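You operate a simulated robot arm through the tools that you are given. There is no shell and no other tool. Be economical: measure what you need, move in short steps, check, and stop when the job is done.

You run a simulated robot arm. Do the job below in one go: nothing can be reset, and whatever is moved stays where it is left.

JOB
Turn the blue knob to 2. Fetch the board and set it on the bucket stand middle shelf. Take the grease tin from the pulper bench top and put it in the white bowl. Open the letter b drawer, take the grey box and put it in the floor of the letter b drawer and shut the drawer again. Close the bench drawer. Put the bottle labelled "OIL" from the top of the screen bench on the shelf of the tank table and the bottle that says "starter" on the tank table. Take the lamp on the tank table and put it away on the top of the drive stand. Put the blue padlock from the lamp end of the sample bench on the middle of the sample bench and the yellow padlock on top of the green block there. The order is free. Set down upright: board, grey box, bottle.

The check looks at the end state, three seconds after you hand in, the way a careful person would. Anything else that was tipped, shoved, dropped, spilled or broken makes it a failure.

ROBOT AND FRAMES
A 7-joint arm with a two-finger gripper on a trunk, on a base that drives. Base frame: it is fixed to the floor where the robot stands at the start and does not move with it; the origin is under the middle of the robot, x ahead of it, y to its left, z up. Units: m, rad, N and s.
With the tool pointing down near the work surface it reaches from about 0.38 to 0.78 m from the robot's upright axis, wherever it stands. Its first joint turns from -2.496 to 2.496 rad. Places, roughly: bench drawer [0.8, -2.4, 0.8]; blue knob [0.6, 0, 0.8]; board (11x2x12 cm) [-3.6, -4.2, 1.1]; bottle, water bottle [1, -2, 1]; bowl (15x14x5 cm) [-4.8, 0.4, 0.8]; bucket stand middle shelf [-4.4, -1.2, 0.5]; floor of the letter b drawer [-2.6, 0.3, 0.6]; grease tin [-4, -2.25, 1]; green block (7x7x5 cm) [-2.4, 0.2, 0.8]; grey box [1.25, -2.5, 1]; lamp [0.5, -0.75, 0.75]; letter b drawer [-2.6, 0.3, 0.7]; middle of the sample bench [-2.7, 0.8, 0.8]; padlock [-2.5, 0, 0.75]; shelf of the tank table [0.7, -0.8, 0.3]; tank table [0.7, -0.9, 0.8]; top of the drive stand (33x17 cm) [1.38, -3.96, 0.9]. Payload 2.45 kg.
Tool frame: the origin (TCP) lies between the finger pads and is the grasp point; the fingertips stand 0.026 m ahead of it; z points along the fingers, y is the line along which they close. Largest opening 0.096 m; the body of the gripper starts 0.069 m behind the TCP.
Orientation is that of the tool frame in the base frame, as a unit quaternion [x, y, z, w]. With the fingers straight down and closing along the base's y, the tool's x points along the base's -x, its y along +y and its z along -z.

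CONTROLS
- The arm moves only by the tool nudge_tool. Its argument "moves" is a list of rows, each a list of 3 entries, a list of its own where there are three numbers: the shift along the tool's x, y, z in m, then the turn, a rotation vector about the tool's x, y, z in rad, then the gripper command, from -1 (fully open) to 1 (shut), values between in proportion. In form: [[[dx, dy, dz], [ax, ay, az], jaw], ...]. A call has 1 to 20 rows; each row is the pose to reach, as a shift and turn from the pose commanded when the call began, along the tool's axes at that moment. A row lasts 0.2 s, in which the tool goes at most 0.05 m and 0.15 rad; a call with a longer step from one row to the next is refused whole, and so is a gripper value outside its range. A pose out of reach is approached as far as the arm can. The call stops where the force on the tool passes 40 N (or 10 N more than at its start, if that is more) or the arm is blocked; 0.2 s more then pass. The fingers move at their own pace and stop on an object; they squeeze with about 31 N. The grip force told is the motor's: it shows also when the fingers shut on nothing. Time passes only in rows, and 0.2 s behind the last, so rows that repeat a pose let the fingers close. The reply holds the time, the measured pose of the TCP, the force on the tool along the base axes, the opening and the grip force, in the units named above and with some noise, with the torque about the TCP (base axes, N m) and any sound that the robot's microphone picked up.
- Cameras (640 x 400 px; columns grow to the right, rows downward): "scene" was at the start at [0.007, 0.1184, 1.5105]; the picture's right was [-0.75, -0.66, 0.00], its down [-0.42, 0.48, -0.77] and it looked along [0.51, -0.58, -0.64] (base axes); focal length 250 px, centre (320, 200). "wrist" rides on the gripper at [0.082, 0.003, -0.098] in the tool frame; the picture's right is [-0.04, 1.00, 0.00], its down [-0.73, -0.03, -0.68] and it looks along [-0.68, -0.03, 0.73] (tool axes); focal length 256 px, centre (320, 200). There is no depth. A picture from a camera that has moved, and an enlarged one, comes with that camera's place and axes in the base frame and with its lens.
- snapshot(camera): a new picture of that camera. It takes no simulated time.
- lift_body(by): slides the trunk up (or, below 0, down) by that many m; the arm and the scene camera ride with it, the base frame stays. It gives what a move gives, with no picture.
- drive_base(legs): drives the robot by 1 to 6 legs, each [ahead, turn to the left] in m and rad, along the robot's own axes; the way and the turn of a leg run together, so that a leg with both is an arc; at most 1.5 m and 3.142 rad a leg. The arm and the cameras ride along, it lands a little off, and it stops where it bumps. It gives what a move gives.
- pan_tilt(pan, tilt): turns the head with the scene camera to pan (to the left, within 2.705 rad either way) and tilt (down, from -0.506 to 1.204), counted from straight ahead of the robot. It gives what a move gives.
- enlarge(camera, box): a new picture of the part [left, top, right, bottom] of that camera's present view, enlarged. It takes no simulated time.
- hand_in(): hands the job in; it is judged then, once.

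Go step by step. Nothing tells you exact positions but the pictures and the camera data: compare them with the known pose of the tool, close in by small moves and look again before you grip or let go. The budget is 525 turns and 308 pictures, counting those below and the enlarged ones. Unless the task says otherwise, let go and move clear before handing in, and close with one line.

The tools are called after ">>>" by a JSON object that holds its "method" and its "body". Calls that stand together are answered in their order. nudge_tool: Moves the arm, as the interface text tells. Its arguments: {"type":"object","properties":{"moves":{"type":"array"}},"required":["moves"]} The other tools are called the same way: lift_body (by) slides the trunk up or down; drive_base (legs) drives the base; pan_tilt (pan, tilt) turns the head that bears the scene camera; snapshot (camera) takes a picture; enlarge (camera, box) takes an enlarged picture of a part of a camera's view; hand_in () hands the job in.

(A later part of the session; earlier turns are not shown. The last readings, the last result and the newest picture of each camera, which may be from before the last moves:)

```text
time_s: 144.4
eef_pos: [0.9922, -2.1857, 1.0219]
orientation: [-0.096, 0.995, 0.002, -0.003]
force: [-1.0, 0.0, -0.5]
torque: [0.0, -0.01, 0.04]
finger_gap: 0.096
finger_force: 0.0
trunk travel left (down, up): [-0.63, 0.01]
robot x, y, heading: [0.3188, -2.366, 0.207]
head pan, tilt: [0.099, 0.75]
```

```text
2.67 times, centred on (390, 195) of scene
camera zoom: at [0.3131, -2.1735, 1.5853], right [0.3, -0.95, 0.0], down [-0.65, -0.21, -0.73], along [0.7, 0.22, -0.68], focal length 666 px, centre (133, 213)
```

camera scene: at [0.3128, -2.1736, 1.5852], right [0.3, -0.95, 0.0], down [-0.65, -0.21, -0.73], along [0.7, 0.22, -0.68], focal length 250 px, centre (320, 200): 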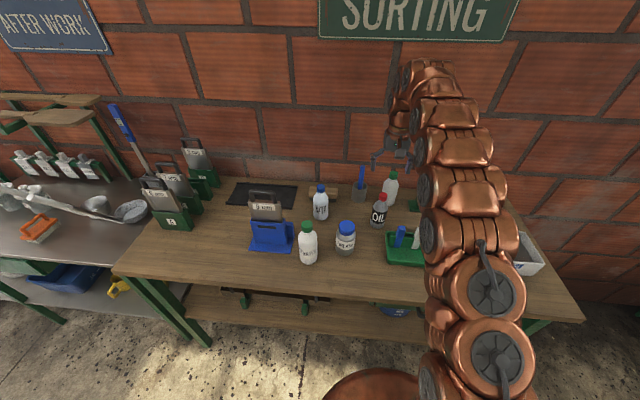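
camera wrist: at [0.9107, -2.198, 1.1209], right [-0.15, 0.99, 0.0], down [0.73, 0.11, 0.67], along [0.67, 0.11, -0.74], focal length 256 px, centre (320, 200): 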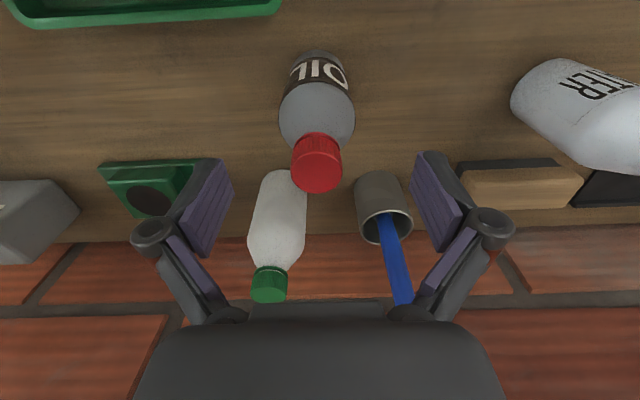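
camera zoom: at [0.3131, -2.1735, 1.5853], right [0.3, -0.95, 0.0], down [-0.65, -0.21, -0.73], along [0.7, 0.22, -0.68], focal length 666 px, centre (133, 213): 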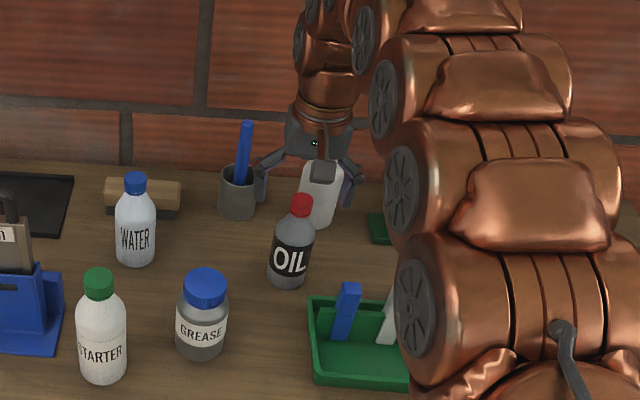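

>>> {"method": "nudge_tool", "body": {"moves": [[[0, 0, 0.025], [0, 0, 0], -1], [[0, 0, 0.05], [0, 0, 0], -1], [[0, 0, 0.076], [0, 0, 0], -1]]}}

>>> {"method": "snapshot", "body": {"camera": "wrist"}}

>>> {"method": "enlarge", "body": {"camera": "scene", "box": [310, 120, 470, 270]}}

```text
time_s: 145.2
eef_pos: [0.9926, -2.1837, 0.946]
orientation: [-0.096, 0.995, 0.002, -0.002]
force: [-0.3, 0.7, 0.7]
torque: [-0.01, -0.02, -0.02]
finger_gap: 0.0959
finger_force: 0.0
trunk travel left (down, up): [-0.63, 0.01]
robot x, y, heading: [0.3165, -2.3643, 0.209]
head pan, tilt: [0.099, 0.75]
```

```text
238 pictures are left
camera wrist: at [0.911, -2.1971, 1.0448], right [-0.15, 0.99, 0.0], down [0.73, 0.11, 0.68], along [0.67, 0.11, -0.74], focal length 256 px, centre (320, 200)
```

wrist: 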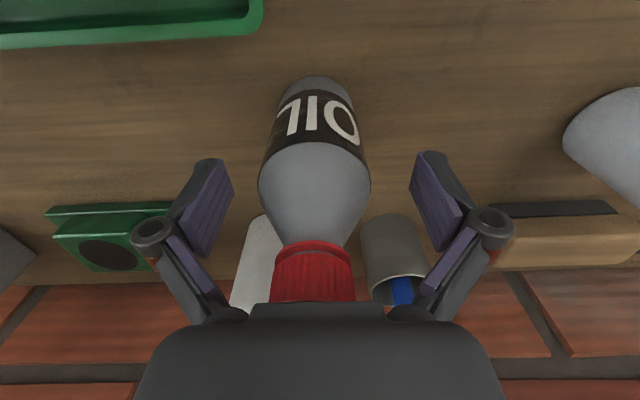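

```text
2.67 times, centred on (390, 195) of scene
camera zoom: at [0.313, -2.1736, 1.5853], right [0.3, -0.95, 0.0], down [-0.65, -0.21, -0.73], along [0.7, 0.22, -0.68], focal length 666 px, centre (133, 213)
```

zoom: 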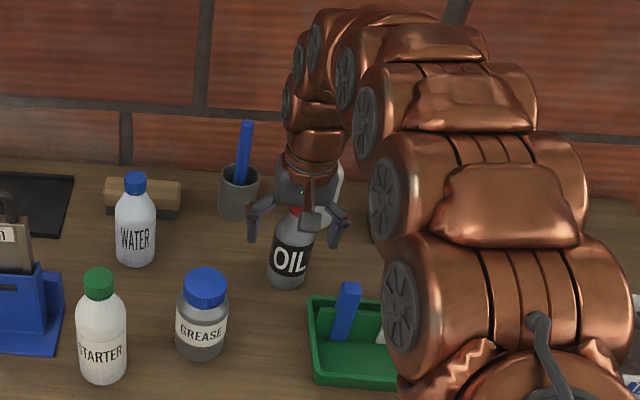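

>>> {"method": "nudge_tool", "body": {"moves": [[[0, -0.003, 0.006], [0, 0, 0], -1], [[0, -0.003, 0.006], [0, 0, 0], 0], [[0, -0.003, 0.006], [0, 0, 0], 0.3], [[0, -0.003, 0.006], [0, 0, 0], 1], [[0, -0.003, 0.006], [0, 0, 0], 1], [[0, -0.003, 0.006], [0, 0, 0], 1]]}}

>>> {"method": "snapshot", "body": {"camera": "wrist"}}

```text
time_s: 146.6
eef_pos: [0.9926, -2.1879, 0.9412]
orientation: [-0.096, 0.995, 0.003, 0.0]
force: [5.1, -0.3, 32.0]
torque: [-0.68, -0.22, 0.11]
finger_gap: 0.0525
finger_force: 31.2
trunk travel left (down, up): [-0.63, 0.01]
robot x, y, heading: [0.3201, -2.3689, 0.21]
head pan, tilt: [0.099, 0.75]
```

```text
236 pictures are left
camera wrist: at [0.9112, -2.2001, 1.0401], right [-0.15, 0.99, 0.0], down [0.73, 0.11, 0.68], along [0.67, 0.11, -0.74], focal length 256 px, centre (320, 200)
```

wrist: 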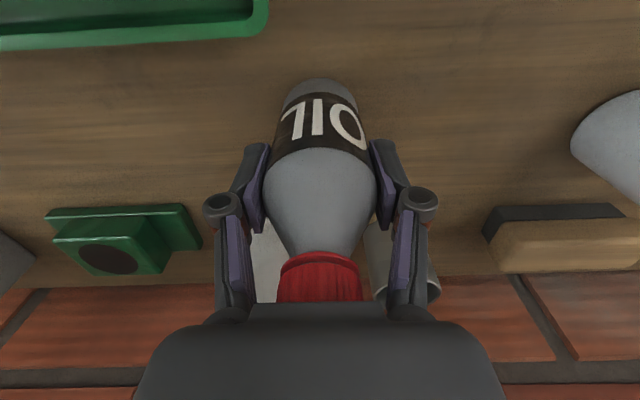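

The grip holds 52 mm. I lift and check.

>>> {"method": "nudge_tool", "body": {"moves": [[[0, 0, -0.01], [0, 0, 0], 1], [[0, 0, -0.04], [0, 0, 0], 1], [[0, 0, -0.08], [0, 0, 0], 1], [[0, 0, -0.12], [0, 0, 0], 1]]}}

>>> {"method": "snapshot", "body": {"camera": "wrist"}}

>>> {"method": "snapshot", "body": {"camera": "scene"}}

```text
time_s: 147.6
eef_pos: [0.993, -2.1882, 1.0583]
orientation: [-0.095, 0.995, 0.002, -0.003]
force: [0.6, 0.1, -2.5]
torque: [-0.03, 0.01, 0.0]
finger_gap: 0.0526
finger_force: 30.5
trunk travel left (down, up): [-0.63, 0.01]
robot x, y, heading: [0.3232, -2.3679, 0.213]
head pan, tilt: [0.099, 0.75]
```

```text
235 pictures are left
camera wrist: at [0.9123, -2.2003, 1.1574], right [-0.15, 0.99, 0.0], down [0.73, 0.11, 0.67], along [0.66, 0.11, -0.74], focal length 256 px, centre (320, 200)
```

wrist: 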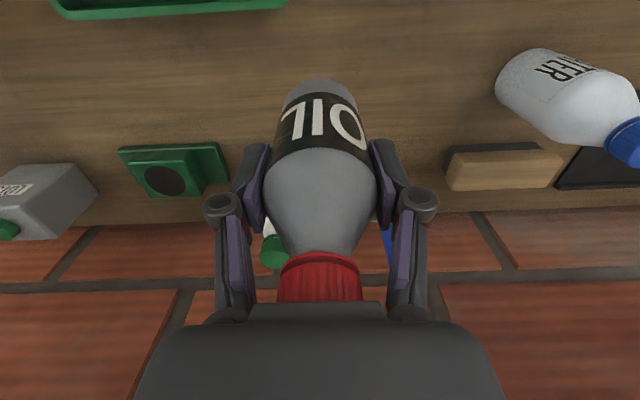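

```text
234 pictures are left
camera scene: at [0.3135, -2.1734, 1.5853], right [0.3, -0.95, 0.0], down [-0.65, -0.21, -0.73], along [0.7, 0.22, -0.68], focal length 250 px, centre (320, 200)
```

scene: 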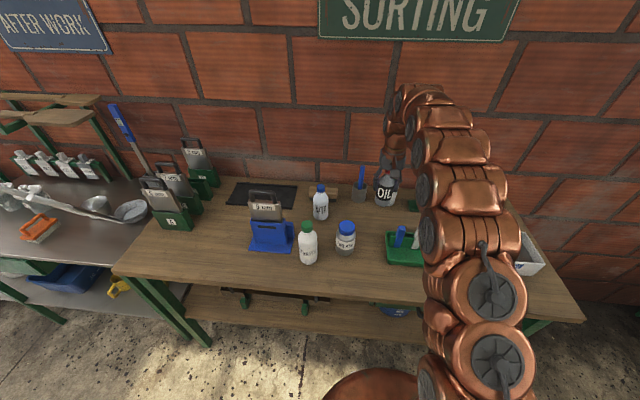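

OIL is lifted cleanly. I raise, retract and back away, then go to the tank table.

>>> {"method": "nudge_tool", "body": {"moves": [[[0, 0, -0.04], [0, 0, 0], 1], [[0.02, 0, -0.08], [0, 0, 0], 1], [[0.06, 0, -0.1], [0, 0, 0], 1], [[0.1, 0, -0.12], [0, 0, 0], 1], [[0.145, 0, -0.12], [0, 0, 0], 1], [[0.19, 0, -0.12], [0, 0, 0], 1], [[0.235, 0, -0.12], [0, 0, 0], 1]]}}

>>> {"method": "drive_base", "body": {"legs": [[-0.35, 0], [0, 1.36], [1.3, 0], [0, -1.36]]}}

>>> {"method": "pan_tilt", "body": {"pan": 0.1, "tilt": 0.75}}

>>> {"method": "snapshot", "body": {"camera": "scene"}}

```text
time_s: 149.2
eef_pos: [0.7635, -2.2321, 1.1816]
orientation: [-0.096, 0.995, 0.002, -0.002]
force: [0.2, 0.5, -1.3]
torque: [0.0, 0.05, 0.04]
finger_gap: 0.0526
finger_force: 31.0
trunk travel left (down, up): [-0.63, 0.01]
robot x, y, heading: [0.3225, -2.3658, 0.21]
head pan, tilt: [0.099, 0.75]
```

```text
time_s: 164.3
eef_pos: [0.4095, -1.0069, 1.1821]
orientation: [-0.093, 0.996, 0.003, -0.003]
force: [-0.1, 0.0, -2.8]
torque: [-0.01, -0.03, -0.02]
finger_gap: 0.0526
finger_force: 30.5
trunk travel left (down, up): [-0.63, 0.01]
robot x, y, heading: [-0.034, -1.1401, 0.205]
head pan, tilt: [0.099, 0.75]
```

```text
time_s: 164.9
eef_pos: [0.4107, -1.0082, 1.1817]
orientation: [-0.094, 0.996, 0.002, -0.003]
force: [1.1, -0.3, -2.9]
torque: [0.03, 0.0, -0.01]
finger_gap: 0.0519
finger_force: 30.8
trunk travel left (down, up): [-0.63, 0.01]
robot x, y, heading: [-0.0315, -1.142, 0.204]
head pan, tilt: [0.099, 0.75]
```

```text
233 pictures are left
camera scene: at [-0.0399, -0.9458, 1.5853], right [0.3, -0.95, 0.0], down [-0.65, -0.2, -0.73], along [0.7, 0.22, -0.68], focal length 250 px, centre (320, 200)
```

scene: 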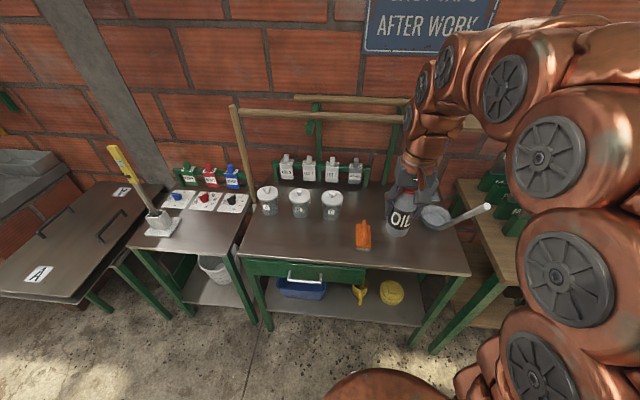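

I shift left to stand squarely before the free front spot left of the orange brush.

>>> {"method": "drive_base", "body": {"legs": [[0, 1.37], [0.28, 0], [0, -1.37]]}}

>>> {"method": "snapshot", "body": {"camera": "scene"}}

```text
time_s: 173.7
eef_pos: [0.4038, -0.7257, 1.1812]
orientation: [-0.095, 0.995, 0.002, -0.003]
force: [0.6, 0.0, -2.3]
torque: [0.0, -0.03, 0.02]
finger_gap: 0.0524
finger_force: 30.2
trunk travel left (down, up): [-0.63, 0.01]
robot x, y, heading: [-0.036, -0.8577, 0.209]
head pan, tilt: [0.099, 0.75]
```

```text
232 pictures are left
camera scene: at [-0.0453, -0.6654, 1.5853], right [0.3, -0.95, 0.0], down [-0.65, -0.21, -0.73], along [0.7, 0.22, -0.68], focal length 250 px, centre (320, 200)
```

scene: 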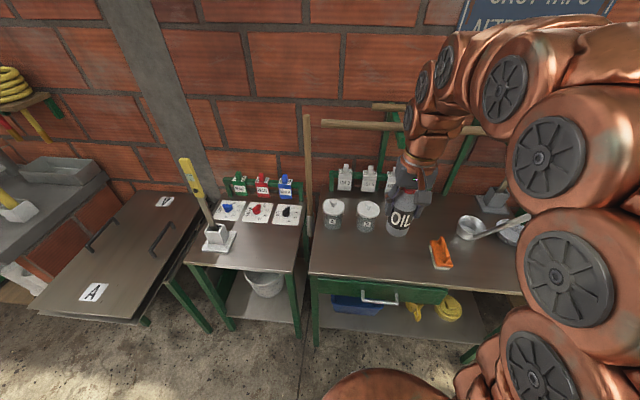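

>>> {"method": "nudge_tool", "body": {"moves": [[[-0.04, -0.015, 0.02], [0, 0, 0], 1], [[-0.08, -0.03, 0.04], [0, 0, 0], 1], [[-0.12, -0.0425, 0.06], [0, 0, 0], 1], [[-0.12, -0.0425, 0.105], [0, 0, 0], 1], [[-0.12, -0.0425, 0.15], [0, 0, 0], 1], [[-0.12, -0.0425, 0.19], [0, 0, 0], 1], [[-0.12, -0.0425, 0.23], [0, 0, 0], 1], [[-0.12, -0.0425, 0.25], [0, 0, 0], 1]]}}

>>> {"method": "snapshot", "body": {"camera": "wrist"}}

>>> {"method": "snapshot", "body": {"camera": "scene"}}

```text
time_s: 175.5
eef_pos: [0.5289, -0.7443, 0.9296]
orientation: [-0.095, 0.996, 0.002, -0.002]
force: [-0.4, -0.3, -2.2]
torque: [-0.01, 0.0, 0.01]
finger_gap: 0.0525
finger_force: 31.2
trunk travel left (down, up): [-0.63, 0.01]
robot x, y, heading: [-0.0381, -0.8582, 0.207]
head pan, tilt: [0.099, 0.75]
```

```text
231 pictures are left
camera wrist: at [0.4476, -0.7567, 1.0296], right [-0.15, 0.99, 0.0], down [0.73, 0.11, 0.68], along [0.67, 0.1, -0.74], focal length 256 px, centre (320, 200)
```

wrist: 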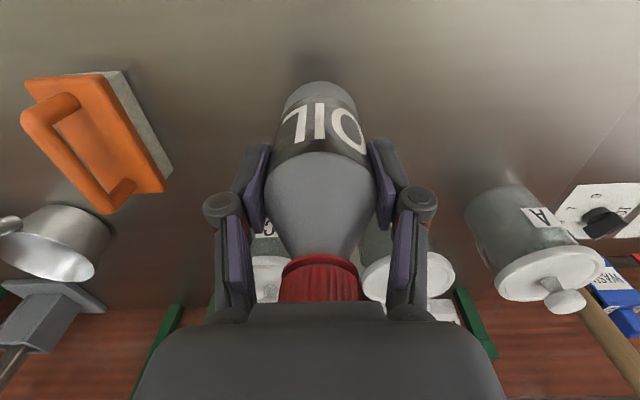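

```text
230 pictures are left
camera scene: at [-0.0454, -0.6654, 1.5853], right [0.3, -0.95, 0.0], down [-0.65, -0.21, -0.73], along [0.7, 0.22, -0.68], focal length 250 px, centre (320, 200)
```

scene: 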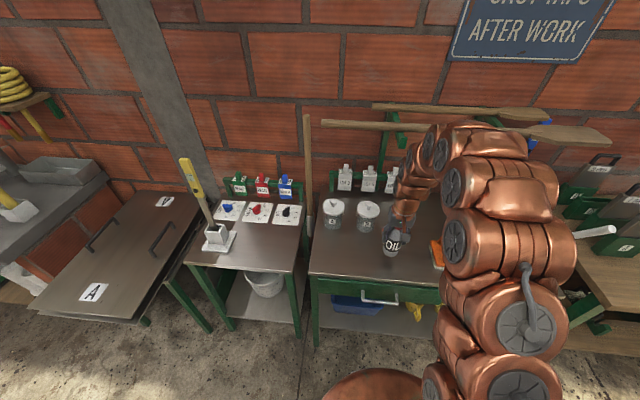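

>>> {"method": "nudge_tool", "body": {"moves": [[[0, 0, 0.01], [0, 0, 0], 1], [[0, 0, 0.018], [0, 0, 0], 1], [[0, 0, 0.024], [0, 0, 0], 1], [[0, 0, 0.03], [0, 0, 0], 1], [[0, 0, 0.036], [0, 0, 0], 1]]}}

```text
time_s: 176.7
eef_pos: [0.5279, -0.7435, 0.8932]
orientation: [-0.096, 0.995, 0.003, -0.003]
force: [-0.5, -0.4, -3.1]
torque: [-0.01, -0.01, 0.01]
finger_gap: 0.0524
finger_force: 31.0
trunk travel left (down, up): [-0.63, 0.01]
robot x, y, heading: [-0.0414, -0.8589, 0.211]
head pan, tilt: [0.099, 0.75]
```

>>> {"method": "nudge_tool", "body": {"moves": [[[0, 0, 0.006], [0, 0, 0], 1], [[0, 0, 0.012], [0, 0, 0], 1], [[0, 0, 0.018], [0, 0, 0], 1], [[0, 0, 0.024], [0, 0, 0], 1]]}}

>>> {"method": "enlarge", "body": {"camera": "scene", "box": [310, 180, 470, 300]}}

```text
time_s: 177.5
eef_pos: [0.5307, -0.7435, 0.881]
orientation: [-0.095, 0.995, 0.002, 0.001]
force: [-2.5, -0.2, 22.6]
torque: [-0.08, 0.35, 0.01]
finger_gap: 0.0524
finger_force: 31.2
trunk travel left (down, up): [-0.63, 0.01]
robot x, y, heading: [-0.0408, -0.859, 0.208]
head pan, tilt: [0.099, 0.75]
stopped in row 4: the force on the tool passed its limit at 53 N (the readings are from after the stop); the commanded pose is now the measured one
```

```text
3.33 times, centred on (390, 240) of scene
camera zoom: at [-0.0469, -0.6657, 1.5855], right [0.3, -0.95, 0.0], down [-0.65, -0.21, -0.73], along [0.7, 0.22, -0.68], focal length 832 px, centre (87, 67)
```

zoom: 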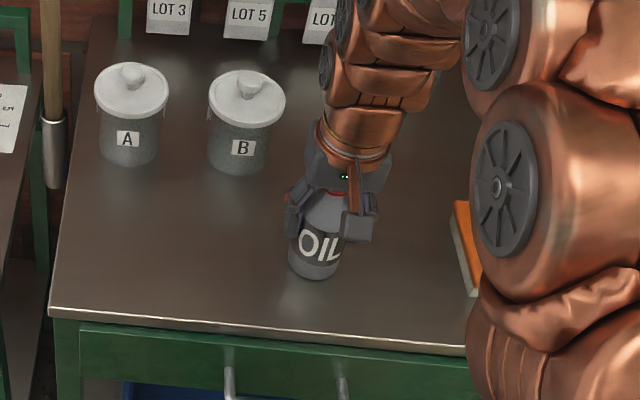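

The bottle stands on the tank table. I release it, rise, and set up a slanted grip from the front for the shelf.

>>> {"method": "nudge_tool", "body": {"moves": [[[0, 0, -0.001], [0, 0, 0], 0.2], [[0, 0, -0.001], [0, 0, 0], -0.4], [[0, 0, -0.001], [0, 0, 0], -1], [[0, 0, -0.001], [0, 0, 0], -1], [[0, 0, -0.04], [0, 0, 0], -1], [[0, 0, -0.085], [0, 0, 0], -1], [[0, 0, -0.13], [0, 0, 0], -1], [[0.04, 0, -0.15], [0, 0, 0], -1]]}}

>>> {"method": "drive_base", "body": {"legs": [[-0.18, 0]]}}

>>> {"method": "lift_body", "body": {"by": -0.2}}

>>> {"method": "snapshot", "body": {"camera": "scene"}}

```text
time_s: 179.3
eef_pos: [0.4926, -0.7508, 1.0273]
orientation: [-0.095, 0.996, 0.002, 0.0]
force: [0.3, -0.5, -0.2]
torque: [-0.02, 0.02, 0.03]
finger_gap: 0.0959
finger_force: 0.2
trunk travel left (down, up): [-0.63, 0.01]
robot x, y, heading: [-0.0381, -0.8613, 0.206]
head pan, tilt: [0.099, 0.75]
```

```text
time_s: 180.8
eef_pos: [0.318, -0.7884, 1.0284]
orientation: [-0.095, 0.996, 0.003, -0.001]
force: [0.1, -0.5, -0.1]
torque: [-0.02, -0.01, 0.0]
finger_gap: 0.0958
finger_force: 0.1
trunk travel left (down, up): [-0.63, 0.01]
robot x, y, heading: [-0.2085, -0.8921, 0.206]
head pan, tilt: [0.099, 0.75]
```

```text
time_s: 183.0
eef_pos: [0.319, -0.7883, 0.8283]
orientation: [-0.094, 0.996, 0.002, 0.0]
force: [0.2, -0.2, 0.3]
torque: [0.03, 0.02, -0.02]
finger_gap: 0.0958
finger_force: 0.1
trunk travel left (down, up): [-0.43, 0.21]
robot x, y, heading: [-0.213, -0.8956, 0.208]
head pan, tilt: [0.099, 0.75]
```

```text
228 pictures are left
camera scene: at [-0.2181, -0.7018, 1.3853], right [0.3, -0.95, 0.0], down [-0.65, -0.2, -0.73], along [0.7, 0.22, -0.68], focal length 250 px, centre (320, 200)
```

scene: 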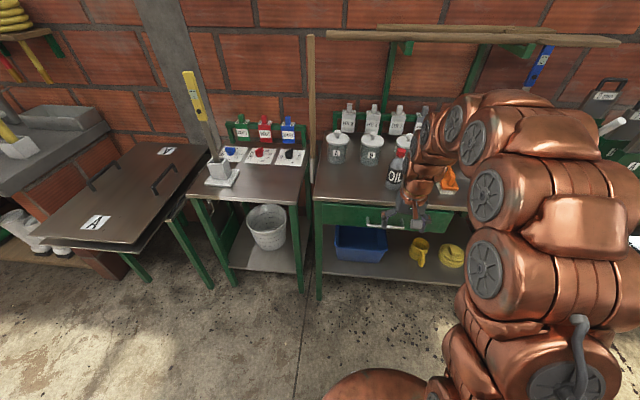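

>>> {"method": "nudge_tool", "body": {"moves": [[[0, 0.004, 0], [0, -0.15, 0], -1], [[0, 0.004, 0], [0, -0.3, 0], -1], [[0, 0.004, 0], [0, -0.45, 0], -1], [[0, 0.004, 0], [0, -0.6, 0], -1], [[0, 0.004, 0], [0, -0.75, 0], -1], [[0, 0.004, 0], [0, -0.9, 0], -1], [[0, 0.004, 0], [0, -1.05, 0], -1]]}}

>>> {"method": "snapshot", "body": {"camera": "wrist"}}

```text
time_s: 184.6
eef_pos: [0.3948, -0.7709, 0.8518]
orientation: [-0.08, 0.861, 0.05, 0.5]
force: [-1.0, -0.5, 1.1]
torque: [-0.02, 0.05, -0.02]
finger_gap: 0.0954
finger_force: 0.1
out of reach, approached as far as the arm can: row 5, 6, 7
trunk travel left (down, up): [-0.43, 0.21]
robot x, y, heading: [-0.2116, -0.8977, 0.2]
head pan, tilt: [0.099, 0.75]
```

```text
227 pictures are left
camera wrist: at [0.2701, -0.7913, 0.8298], right [-0.17, 0.99, 0.04], down [-0.22, -0.08, 0.97], along [0.96, 0.15, 0.23], focal length 256 px, centre (320, 200)
```

wrist: 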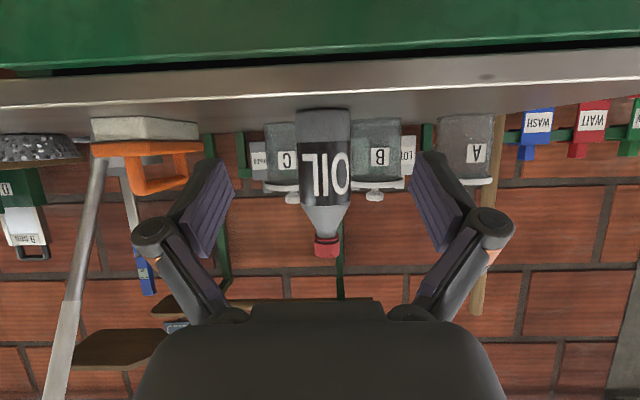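

The bottle is straight ahead between the fingers. I move in around it, low on the body.

>>> {"method": "nudge_tool", "body": {"moves": [[[-0.02, 0.002, 0.035], [0, 0, -0.046], -1], [[-0.04, 0.003, 0.075], [0, 0, -0.046], -1], [[-0.0616, 0.004, 0.115], [0, 0, -0.046], -1], [[-0.0616, 0.004, 0.123], [0, 0, -0.046], -1]]}}

>>> {"method": "snapshot", "body": {"camera": "wrist"}}

>>> {"method": "enlarge", "body": {"camera": "scene", "box": [310, 90, 470, 210]}}

```text
time_s: 185.6
eef_pos: [0.5277, -0.7432, 0.8435]
orientation: [-0.1, 0.859, 0.037, 0.5]
force: [0.2, 0.2, 0.3]
torque: [0.02, 0.04, 0.02]
finger_gap: 0.096
finger_force: 0.1
trunk travel left (down, up): [-0.43, 0.21]
robot x, y, heading: [-0.2096, -0.8939, 0.205]
head pan, tilt: [0.099, 0.75]
```

```text
226 pictures are left
camera wrist: at [0.4041, -0.7656, 0.8229], right [-0.19, 0.98, 0.0], down [-0.22, -0.04, 0.97], along [0.96, 0.19, 0.22], focal length 256 px, centre (320, 200)
```

wrist: 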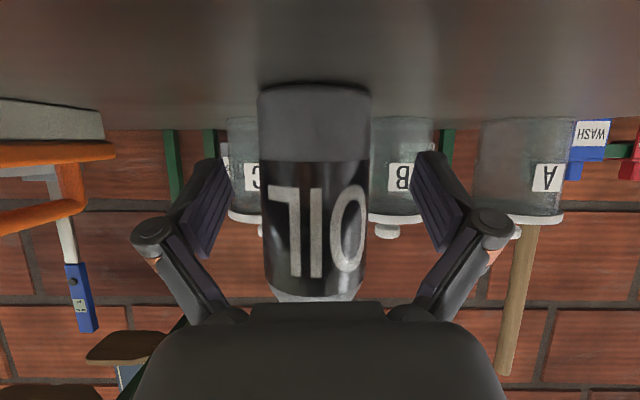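

```text
3.33 times, centred on (390, 150) of scene
camera zoom: at [-0.2182, -0.7019, 1.3853], right [0.3, -0.95, 0.0], down [-0.65, -0.2, -0.73], along [0.7, 0.22, -0.68], focal length 832 px, centre (87, 367)
```

zoom: 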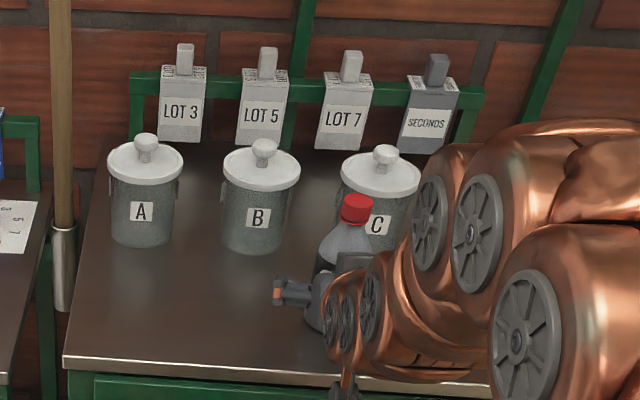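

>>> {"method": "nudge_tool", "body": {"moves": [[[0, -0.001, 0], [0, 0, 0], 0], [[0, -0.001, 0], [0, 0, 0], 0.4], [[0, -0.001, 0], [0, 0, 0], 1], [[0, -0.001, 0], [0, 0, 0], 1], [[0, -0.001, 0], [0, 0, 0], 1]]}}

>>> {"method": "nudge_tool", "body": {"moves": [[[-0.026, 0, -0.015], [0, 0, 0], 1], [[-0.052, 0, -0.03], [0, 0, 0], 1]]}}

>>> {"method": "snapshot", "body": {"camera": "wrist"}}

```text
time_s: 186.8
eef_pos: [0.5287, -0.7434, 0.8433]
orientation: [-0.101, 0.859, 0.038, 0.5]
force: [-0.4, 0.8, 1.8]
torque: [0.12, 0.06, 0.04]
finger_gap: 0.0523
finger_force: 31.3
trunk travel left (down, up): [-0.43, 0.21]
robot x, y, heading: [-0.2062, -0.8926, 0.207]
head pan, tilt: [0.099, 0.75]
```

```text
time_s: 187.4
eef_pos: [0.5298, -0.7406, 0.903]
orientation: [-0.1, 0.859, 0.038, 0.5]
force: [0.2, 0.0, -2.0]
torque: [0.0, -0.02, 0.02]
finger_gap: 0.0521
finger_force: 31.1
trunk travel left (down, up): [-0.43, 0.21]
robot x, y, heading: [-0.2135, -0.8948, 0.208]
head pan, tilt: [0.099, 0.75]
```

```text
224 pictures are left
camera wrist: at [0.4047, -0.7641, 0.8822], right [-0.19, 0.98, 0.0], down [-0.22, -0.04, 0.97], along [0.96, 0.19, 0.22], focal length 256 px, centre (320, 200)
```

wrist: 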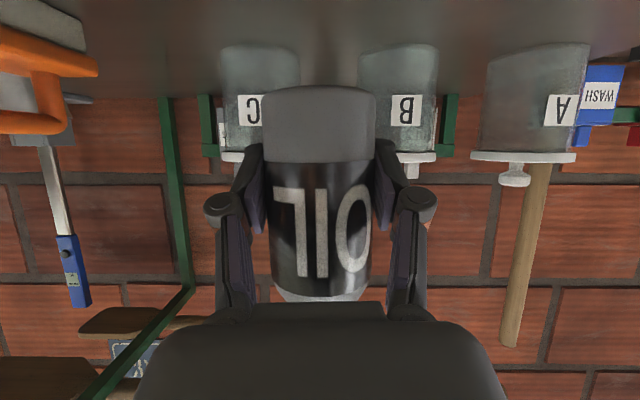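

Held well. I back out, lower the trunk, and look at the shelf.

>>> {"method": "drive_base", "body": {"legs": [[-0.3, 0]]}}

>>> {"method": "lift_body", "body": {"by": -0.42}}

>>> {"method": "snapshot", "body": {"camera": "scene"}}

>>> {"method": "snapshot", "body": {"camera": "wrist"}}

```text
time_s: 189.4
eef_pos: [0.236, -0.8007, 0.902]
orientation: [-0.1, 0.859, 0.037, 0.5]
force: [0.8, -0.4, -1.9]
torque: [0.0, -0.01, -0.01]
finger_gap: 0.0521
finger_force: 31.3
trunk travel left (down, up): [-0.43, 0.21]
robot x, y, heading: [-0.5042, -0.9564, 0.201]
head pan, tilt: [0.099, 0.75]
```

```text
refused: -0.42 is not a number from -0.4 to 0.4
```

```text
223 pictures are left
camera scene: at [-0.5115, -0.7631, 1.3853], right [0.3, -0.95, 0.0], down [-0.65, -0.21, -0.73], along [0.7, 0.22, -0.68], focal length 250 px, centre (320, 200)
```

scene: 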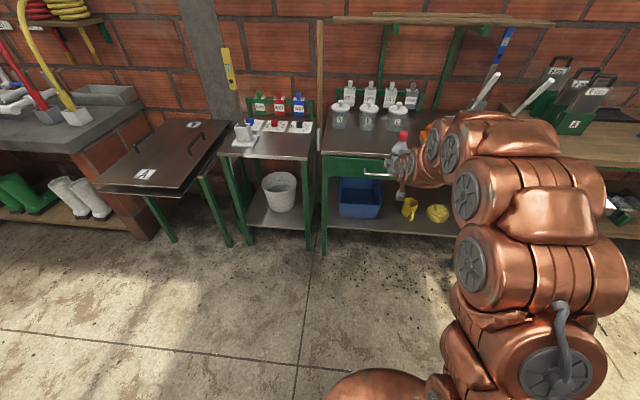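

```text
222 pictures are left
camera wrist: at [0.1108, -0.8252, 0.8819], right [-0.19, 0.98, 0.0], down [-0.22, -0.04, 0.97], along [0.96, 0.19, 0.22], focal length 256 px, centre (320, 200)
```

wrist: 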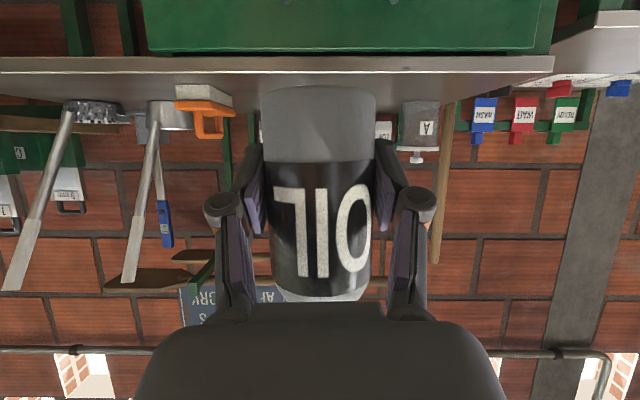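

>>> {"method": "lift_body", "body": {"by": -0.39}}

>>> {"method": "snapshot", "body": {"camera": "scene"}}

>>> {"method": "snapshot", "body": {"camera": "wrist"}}

```text
time_s: 193.2
eef_pos: [0.2354, -0.8014, 0.5121]
orientation: [-0.101, 0.859, 0.038, 0.5]
force: [0.1, -0.1, -2.8]
torque: [-0.01, -0.02, 0.03]
finger_gap: 0.0515
finger_force: 30.4
trunk travel left (down, up): [-0.04, 0.6]
robot x, y, heading: [-0.503, -0.959, 0.204]
head pan, tilt: [0.099, 0.75]
```

```text
221 pictures are left
camera scene: at [-0.5115, -0.7632, 0.9953], right [0.3, -0.95, 0.0], down [-0.65, -0.21, -0.73], along [0.7, 0.22, -0.68], focal length 250 px, centre (320, 200)
```

scene: 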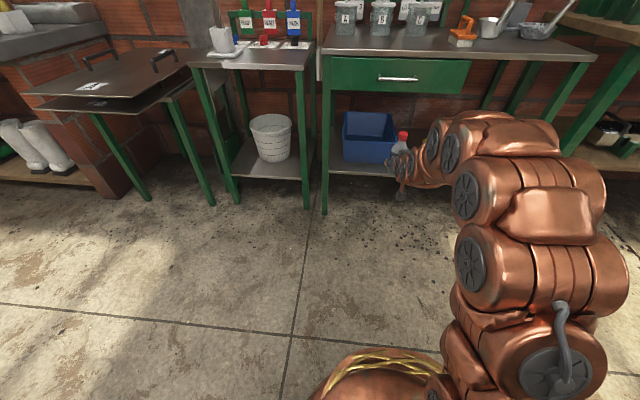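

```text
220 pictures are left
camera wrist: at [0.1108, -0.8252, 0.4919], right [-0.19, 0.98, 0.0], down [-0.22, -0.04, 0.97], along [0.96, 0.19, 0.22], focal length 256 px, centre (320, 200)
```

wrist: 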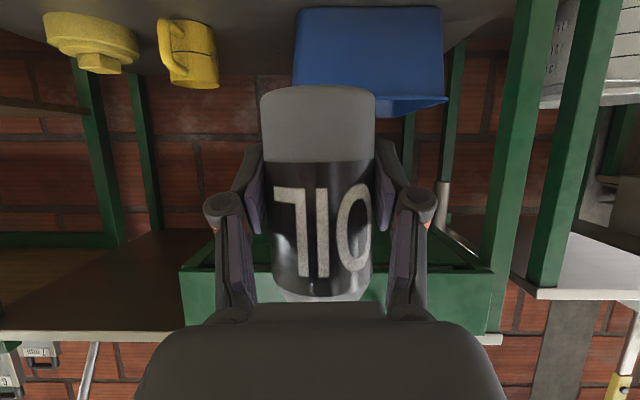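

The gap on the shelf between blue bin and yellow mug (around y -0.835) fits the bottle. I shift right, lower a bit, then drive in.

>>> {"method": "nudge_tool", "body": {"moves": [[[0.02, -0.03, 0.012], [0, 0, 0], 1], [[0.045, -0.06, 0.025], [0, 0, 0], 1], [[0.068, -0.09, 0.038], [0, 0, 0], 1], [[0.0864, -0.096, 0.05], [0, 0, 0], 1]]}}

>>> {"method": "drive_base", "body": {"legs": [[0.2, 0]]}}

>>> {"method": "snapshot", "body": {"camera": "scene"}}

>>> {"method": "snapshot", "body": {"camera": "wrist"}}

```text
time_s: 194.2
eef_pos: [0.2554, -0.9013, 0.4159]
orientation: [-0.101, 0.859, 0.038, 0.501]
force: [-0.9, -0.2, -1.9]
torque: [0.0, 0.04, -0.02]
finger_gap: 0.0518
finger_force: 30.7
trunk travel left (down, up): [-0.04, 0.6]
robot x, y, heading: [-0.5061, -0.954, 0.205]
head pan, tilt: [0.099, 0.75]
```

```text
time_s: 195.8
eef_pos: [0.4509, -0.8642, 0.4165]
orientation: [-0.098, 0.86, 0.037, 0.5]
force: [0.5, -2.1, -3.0]
torque: [-0.02, 0.01, -0.02]
finger_gap: 0.052
finger_force: 31.1
trunk travel left (down, up): [-0.04, 0.6]
robot x, y, heading: [-0.3088, -0.9165, 0.202]
head pan, tilt: [0.099, 0.75]
```

```text
219 pictures are left
camera scene: at [-0.3144, -0.7226, 0.9953], right [0.3, -0.95, 0.0], down [-0.65, -0.2, -0.73], along [0.7, 0.22, -0.68], focal length 250 px, centre (320, 200)
```

scene: 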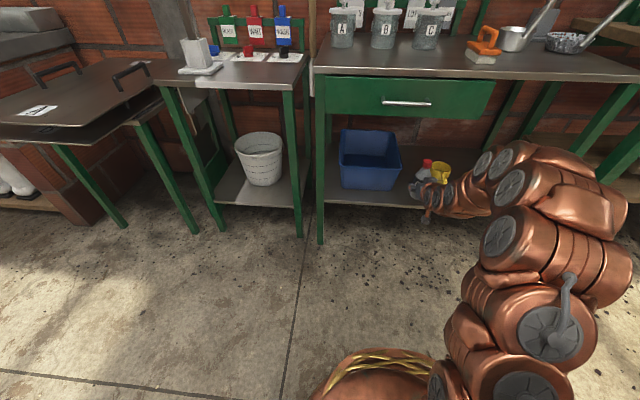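

```text
218 pictures are left
camera wrist: at [0.3267, -0.8869, 0.3956], right [-0.19, 0.98, 0.0], down [-0.22, -0.04, 0.97], along [0.96, 0.18, 0.22], focal length 256 px, centre (320, 200)
```

wrist: 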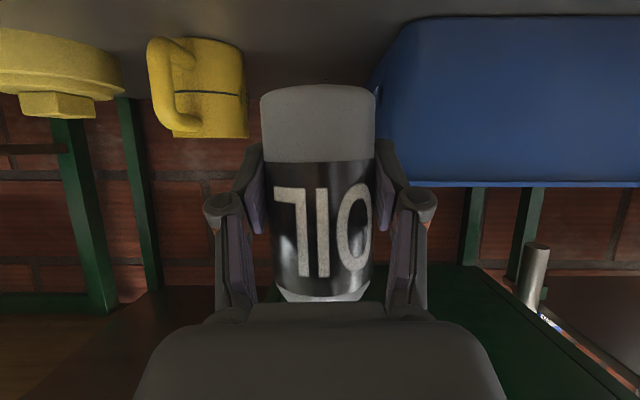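

>>> {"method": "nudge_tool", "body": {"moves": [[[-0.014, -0.002, 0.025], [0, 0, 0], 1], [[-0.028, -0.004, 0.05], [0, 0, 0], 1], [[-0.0425, -0.005, 0.0733], [0, 0, 0], 1]]}}

>>> {"method": "snapshot", "body": {"camera": "wrist"}}

>>> {"method": "enlarge", "body": {"camera": "scene", "box": [310, 110, 490, 250]}}

```text
time_s: 196.6
eef_pos: [0.5358, -0.851, 0.4182]
orientation: [-0.098, 0.86, 0.036, 0.499]
force: [-0.3, 0.3, -2.3]
torque: [-0.01, 0.02, -0.02]
finger_gap: 0.0518
finger_force: 30.9
trunk travel left (down, up): [-0.04, 0.6]
robot x, y, heading: [-0.3088, -0.9117, 0.2]
head pan, tilt: [0.099, 0.75]
```

```text
217 pictures are left
camera wrist: at [0.41, -0.8743, 0.3961], right [-0.19, 0.98, 0.0], down [-0.22, -0.04, 0.97], along [0.96, 0.18, 0.22], focal length 256 px, centre (320, 200)
```

wrist: 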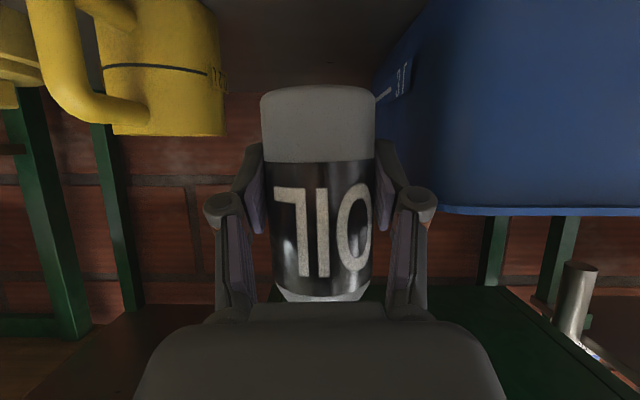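

```text
2.86 times, centred on (400, 180) of scene
camera zoom: at [-0.3143, -0.7226, 0.9953], right [0.3, -0.96, 0.0], down [-0.65, -0.2, -0.73], along [0.7, 0.22, -0.68], focal length 714 px, centre (91, 257)
```

zoom: 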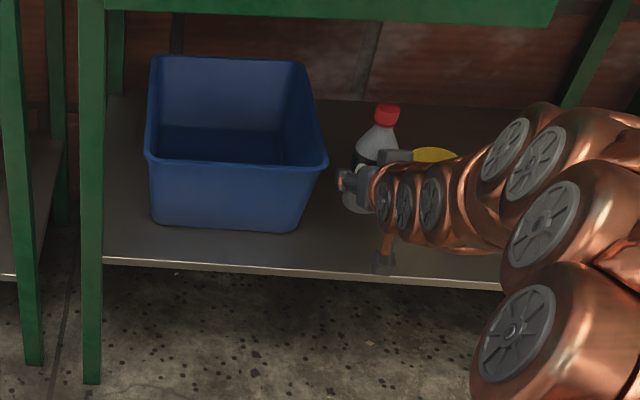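

>>> {"method": "nudge_tool", "body": {"moves": [[[0.013, 0, 0.0075], [0, 0, 0], 1], [[0.026, 0, 0.015], [0, 0, 0], 1], [[0.035, 0, 0.02], [0, 0, 0], 1], [[0.043, 0, 0.025], [0, 0, 0], 1], [[0.05, 0, 0.029], [0, 0, 0], 1], [[0.056, 0, 0.0325], [0, 0, 0], 1], [[0.062, 0, 0.036], [0, 0, 0], 1], [[0.068, 0, 0.0395], [0, 0, 0], 1]]}}

>>> {"method": "enlarge", "body": {"camera": "scene", "box": [310, 110, 490, 250]}}

```text
time_s: 198.4
eef_pos: [0.5362, -0.8538, 0.3433]
orientation: [-0.098, 0.857, 0.037, 0.504]
force: [-2.1, 0.4, 24.9]
torque: [0.65, 0.21, 0.05]
finger_gap: 0.0521
finger_force: 31.2
trunk travel left (down, up): [-0.04, 0.6]
robot x, y, heading: [-0.3085, -0.9165, 0.203]
head pan, tilt: [0.099, 0.75]
```

```text
2.86 times, centred on (400, 180) of scene
camera zoom: at [-0.3157, -0.7227, 0.9959], right [0.3, -0.95, 0.0], down [-0.65, -0.2, -0.73], along [0.7, 0.22, -0.68], focal length 714 px, centre (91, 257)
```

zoom: 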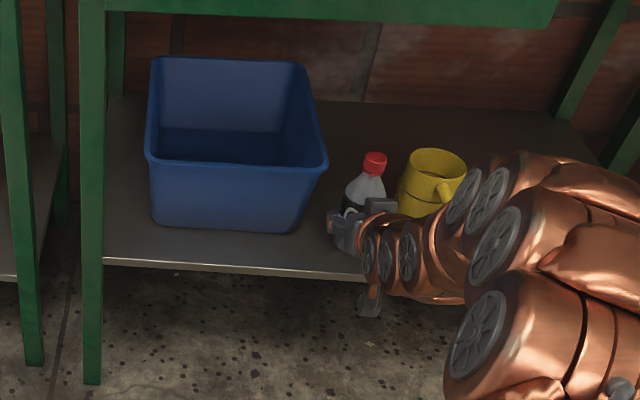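

>>> {"method": "nudge_tool", "body": {"moves": [[[-0.001, 0, 0], [0, 0, 0], 0.2], [[-0.002, 0, -0.001], [0, 0, 0], -0.4], [[-0.002, 0, -0.001], [0, 0, 0], -0.45], [[-0.002, 0, -0.001], [0, 0, 0], -0.45]]}}

>>> {"method": "nudge_tool", "body": {"moves": [[[0.015, 0, -0.026], [0, 0, 0], -0.45], [[0.033, 0, -0.058], [0, 0, 0], -0.45], [[0.05, 0, -0.0865], [0, 0, 0], -0.45]]}}

>>> {"method": "snapshot", "body": {"camera": "wrist"}}

>>> {"method": "enlarge", "body": {"camera": "scene", "box": [310, 110, 490, 250]}}

```text
time_s: 199.4
eef_pos: [0.5371, -0.8528, 0.3408]
orientation: [-0.098, 0.86, 0.037, 0.5]
force: [-0.5, -0.4, -1.1]
torque: [-0.01, -0.03, 0.0]
finger_gap: 0.0696
finger_force: 0.1
trunk travel left (down, up): [-0.04, 0.6]
robot x, y, heading: [-0.3097, -0.9185, 0.202]
head pan, tilt: [0.099, 0.75]
```

```text
time_s: 200.2
eef_pos: [0.4364, -0.8717, 0.3403]
orientation: [-0.099, 0.859, 0.036, 0.501]
force: [-0.3, 0.3, -0.4]
torque: [0.0, 0.03, -0.02]
finger_gap: 0.0696
finger_force: 0.1
trunk travel left (down, up): [-0.04, 0.6]
robot x, y, heading: [-0.3078, -0.9151, 0.201]
head pan, tilt: [0.099, 0.75]
```

```text
214 pictures are left
camera wrist: at [0.3117, -0.8969, 0.3193], right [-0.19, 0.98, 0.0], down [-0.22, -0.04, 0.97], along [0.96, 0.18, 0.22], focal length 256 px, centre (320, 200)
```

wrist: 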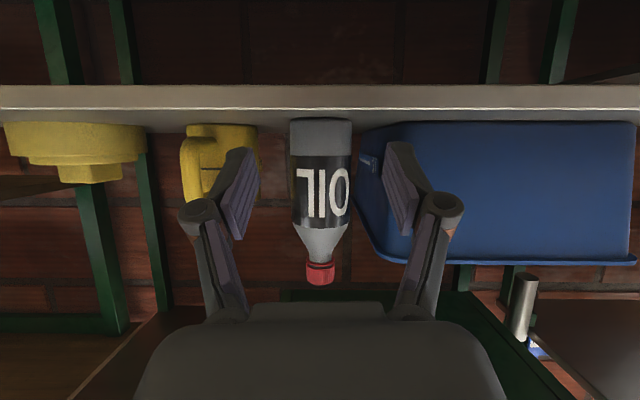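

```text
2.86 times, centred on (400, 180) of scene
camera zoom: at [-0.3145, -0.7226, 0.9953], right [0.3, -0.95, 0.0], down [-0.65, -0.2, -0.73], along [0.7, 0.22, -0.68], focal length 714 px, centre (91, 257)
```

zoom: 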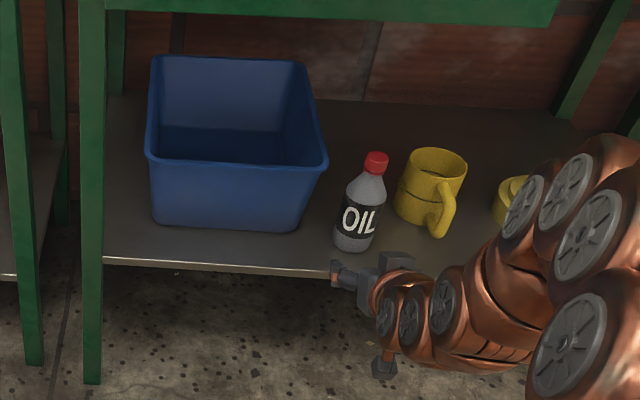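

OIL stands upright on the shelf. Now I back off, raise the trunk, set the tool vertical and go for STARTER.

>>> {"method": "drive_base", "body": {"legs": [[-0.3, 0]]}}

>>> {"method": "lift_body", "body": {"by": 0.4}}

>>> {"method": "lift_body", "body": {"by": 0.2}}

>>> {"method": "nudge_tool", "body": {"moves": [[[0, 0, -0.04], [0, 0.15, 0], -1], [[0, 0, -0.08], [0, 0.3, 0], -1], [[0, 0, -0.12], [0, 0.45, 0], -1], [[0, 0, -0.15], [0, 0.6, 0], -1], [[0, 0, -0.18], [0, 0.75, 0], -1], [[0, 0, -0.21], [0, 0.9, 0], -1], [[0, 0, -0.22], [0, 1.05, 0], -1]]}}

```text
time_s: 202.2
eef_pos: [0.1456, -0.9312, 0.3403]
orientation: [-0.099, 0.859, 0.037, 0.5]
force: [0.1, -0.4, 0.0]
torque: [0.02, -0.01, -0.02]
finger_gap: 0.0697
finger_force: 0.2
trunk travel left (down, up): [-0.04, 0.6]
robot x, y, heading: [-0.5994, -0.9757, 0.201]
head pan, tilt: [0.099, 0.75]
```

```text
time_s: 206.1
eef_pos: [0.146, -0.9319, 0.7404]
orientation: [-0.098, 0.859, 0.036, 0.501]
force: [0.2, 0.5, 0.4]
torque: [-0.02, -0.01, 0.02]
finger_gap: 0.0695
finger_force: 0.1
trunk travel left (down, up): [-0.44, 0.2]
robot x, y, heading: [-0.5985, -0.9746, 0.204]
head pan, tilt: [0.099, 0.75]
```

```text
time_s: 208.2
eef_pos: [0.1446, -0.9331, 0.941]
orientation: [-0.098, 0.86, 0.036, 0.499]
force: [-0.3, -0.7, 0.1]
torque: [-0.02, 0.01, -0.01]
finger_gap: 0.0697
finger_force: 0.1
trunk travel left (down, up): [-0.64, 0.0]
robot x, y, heading: [-0.6, -0.9749, 0.204]
head pan, tilt: [0.099, 0.75]
```

```text
time_s: 209.8
eef_pos: [-0.0428, -0.9681, 1.0494]
orientation: [-0.104, 0.994, -0.018, -0.001]
force: [0.4, 0.2, 0.1]
torque: [0.02, -0.03, 0.01]
finger_gap: 0.0961
finger_force: 0.0
trunk travel left (down, up): [-0.64, 0.0]
robot x, y, heading: [-0.6018, -0.9742, 0.206]
head pan, tilt: [0.099, 0.75]
```

>>> {"method": "nudge_tool", "body": {"moves": [[[0, 0, -0.04], [-0.02, 0, 0], -1], [[0, 0, -0.08], [-0.036, 0, 0], -1], [[0.03, 0, -0.12], [-0.036, 0, 0], -1], [[0.07, 0, -0.14], [-0.036, 0, 0], -1]]}}

>>> {"method": "drive_base", "body": {"legs": [[0, -1.11], [1.34, 0], [0, 1.11]]}}

>>> {"method": "snapshot", "body": {"camera": "scene"}}

>>> {"method": "snapshot", "body": {"camera": "wrist"}}

```text
time_s: 210.8
eef_pos: [-0.1112, -0.9766, 1.1901]
orientation: [-0.105, 0.994, 0.001, -0.001]
force: [0.4, 0.1, -0.4]
torque: [-0.02, 0.06, -0.02]
finger_gap: 0.096
finger_force: 0.1
trunk travel left (down, up): [-0.64, 0.0]
robot x, y, heading: [-0.6018, -0.978, 0.199]
head pan, tilt: [0.099, 0.75]
```

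```text
time_s: 223.0
eef_pos: [0.7216, -1.9777, 1.1898]
orientation: [-0.121, 0.993, 0.0, 0.0]
force: [0.0, -0.7, 0.0]
torque: [-0.02, -0.05, -0.01]
finger_gap: 0.0963
finger_force: 0.0
trunk travel left (down, up): [-0.64, 0.0]
robot x, y, heading: [0.2352, -1.9933, 0.239]
head pan, tilt: [0.099, 0.75]
```

```text
212 pictures are left
camera scene: at [0.2216, -1.8012, 1.5953], right [0.33, -0.94, 0.0], down [-0.64, -0.23, -0.73], along [0.69, 0.24, -0.68], focal length 250 px, centre (320, 200)
```

scene: 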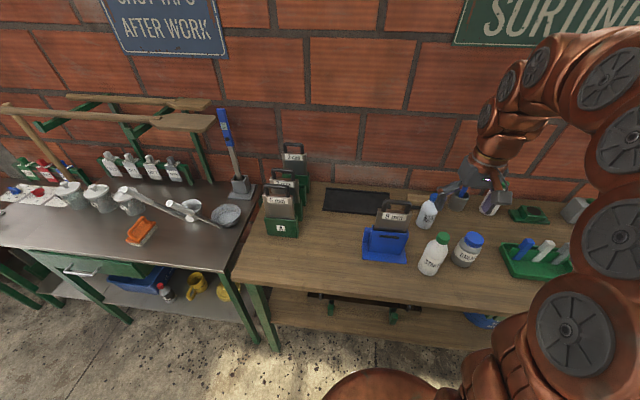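

```text
211 pictures are left
camera wrist: at [0.6413, -1.9943, 1.2892], right [-0.2, 0.98, 0.0], down [0.72, 0.15, 0.68], along [0.66, 0.14, -0.73], focal length 256 px, centre (320, 200)
```

wrist: 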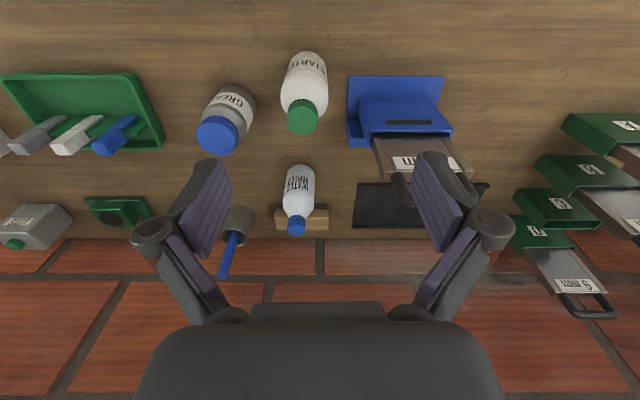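

STARTER's cap is at about (0.765, -1.987, 1.025). I go over it with the jaw partly open.

>>> {"method": "nudge_tool", "body": {"moves": [[[-0.02, -0.01, 0.02], [0, 0, 0], -0.6], [[-0.04, -0.019, 0.05], [0, 0, 0], -0.6], [[-0.04, -0.019, 0.09], [0, 0, 0], -0.6], [[-0.04, -0.019, 0.12], [0, 0, 0], -0.6]]}}

>>> {"method": "snapshot", "body": {"camera": "wrist"}}

```text
time_s: 224.0
eef_pos: [0.7683, -1.9861, 1.0713]
orientation: [-0.121, 0.993, 0.0, 0.001]
force: [0.6, -0.2, 0.5]
torque: [0.02, 0.0, 0.01]
finger_gap: 0.0767
finger_force: 0.1
trunk travel left (down, up): [-0.64, 0.0]
robot x, y, heading: [0.2332, -1.9939, 0.238]
head pan, tilt: [0.099, 0.75]
```

```text
210 pictures are left
camera wrist: at [0.6869, -2.0024, 1.1697], right [-0.2, 0.98, 0.0], down [0.72, 0.15, 0.68], along [0.67, 0.14, -0.73], focal length 256 px, centre (320, 200)
```

wrist: 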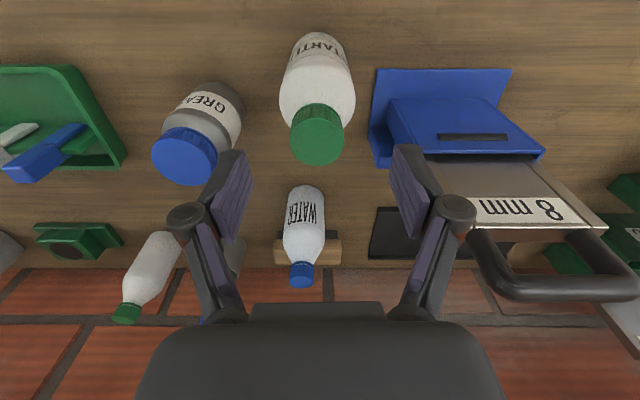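

>>> {"method": "nudge_tool", "body": {"moves": [[[0.007, 0, 0.03], [0, 0, 0], -0.6], [[0.007, 0, 0.055], [0, 0, 0], -0.6], [[0.007, 0, 0.08], [0, 0, 0], -0.6]]}}

>>> {"method": "snapshot", "body": {"camera": "wrist"}}

>>> {"method": "enlarge", "body": {"camera": "scene", "box": [360, 160, 520, 290]}}

```text
time_s: 224.8
eef_pos: [0.7588, -1.9888, 0.9922]
orientation: [-0.121, 0.993, 0.0, 0.0]
force: [0.5, -0.4, -0.1]
torque: [-0.01, -0.01, -0.03]
finger_gap: 0.0768
finger_force: 0.0
trunk travel left (down, up): [-0.64, 0.0]
robot x, y, heading: [0.2376, -1.9944, 0.235]
head pan, tilt: [0.099, 0.75]
```

```text
209 pictures are left
camera wrist: at [0.6779, -2.0046, 1.0905], right [-0.2, 0.98, 0.0], down [0.72, 0.15, 0.68], along [0.66, 0.14, -0.73], focal length 256 px, centre (320, 200)
```

wrist: 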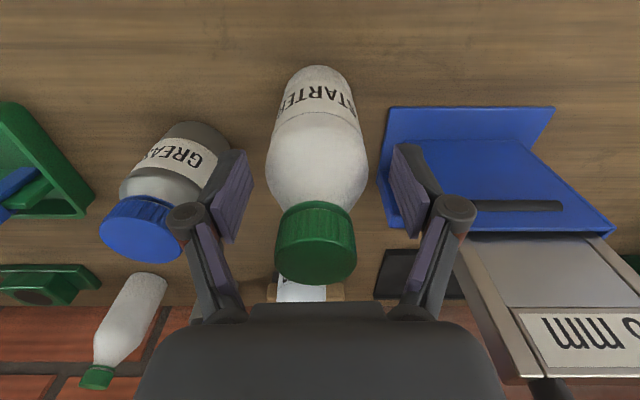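

```text
3.08 times, centred on (440, 225) of scene
camera zoom: at [0.2214, -1.8012, 1.5953], right [0.33, -0.94, 0.0], down [-0.64, -0.23, -0.73], along [0.69, 0.24, -0.68], focal length 768 px, centre (-49, 123)
```

zoom: 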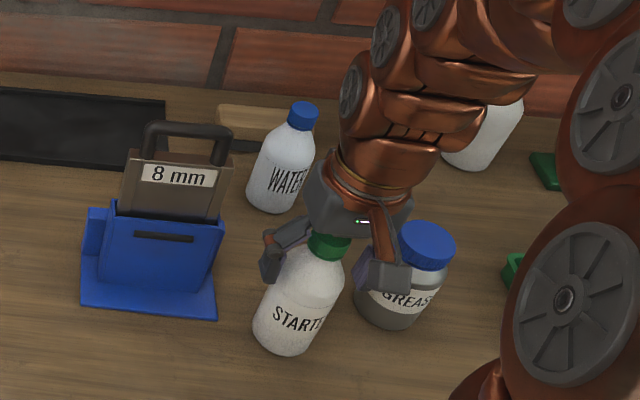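

>>> {"method": "nudge_tool", "body": {"moves": [[[0, -0.001, 0.012], [0, 0, 0], -0.6], [[0, -0.001, 0.024], [0, 0, 0], -0.6], [[0, -0.001, 0.024], [0, 0, 0], 0.2], [[0, -0.001, 0.024], [0, 0, 0], 1], [[0, -0.001, 0.024], [0, 0, 0], 1], [[0, -0.001, 0.024], [0, 0, 0], 1]]}}

>>> {"method": "snapshot", "body": {"camera": "wrist"}}

```text
time_s: 226.2
eef_pos: [0.7592, -1.9899, 0.9679]
orientation: [-0.121, 0.993, 0.001, -0.001]
force: [0.4, -1.4, 3.1]
torque: [0.0, 0.04, -0.01]
finger_gap: 0.0592
finger_force: 30.8
trunk travel left (down, up): [-0.64, 0.0]
robot x, y, heading: [0.2318, -1.9947, 0.241]
head pan, tilt: [0.099, 0.75]
```

```text
207 pictures are left
camera wrist: at [0.6786, -2.0058, 1.0669], right [-0.2, 0.98, 0.0], down [0.72, 0.15, 0.68], along [0.66, 0.14, -0.73], focal length 256 px, centre (320, 200)
```

wrist: 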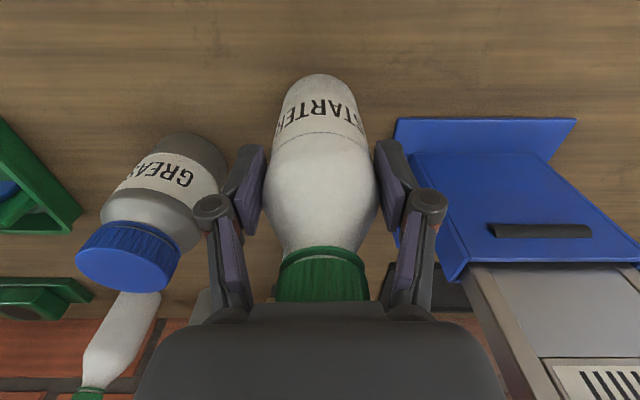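

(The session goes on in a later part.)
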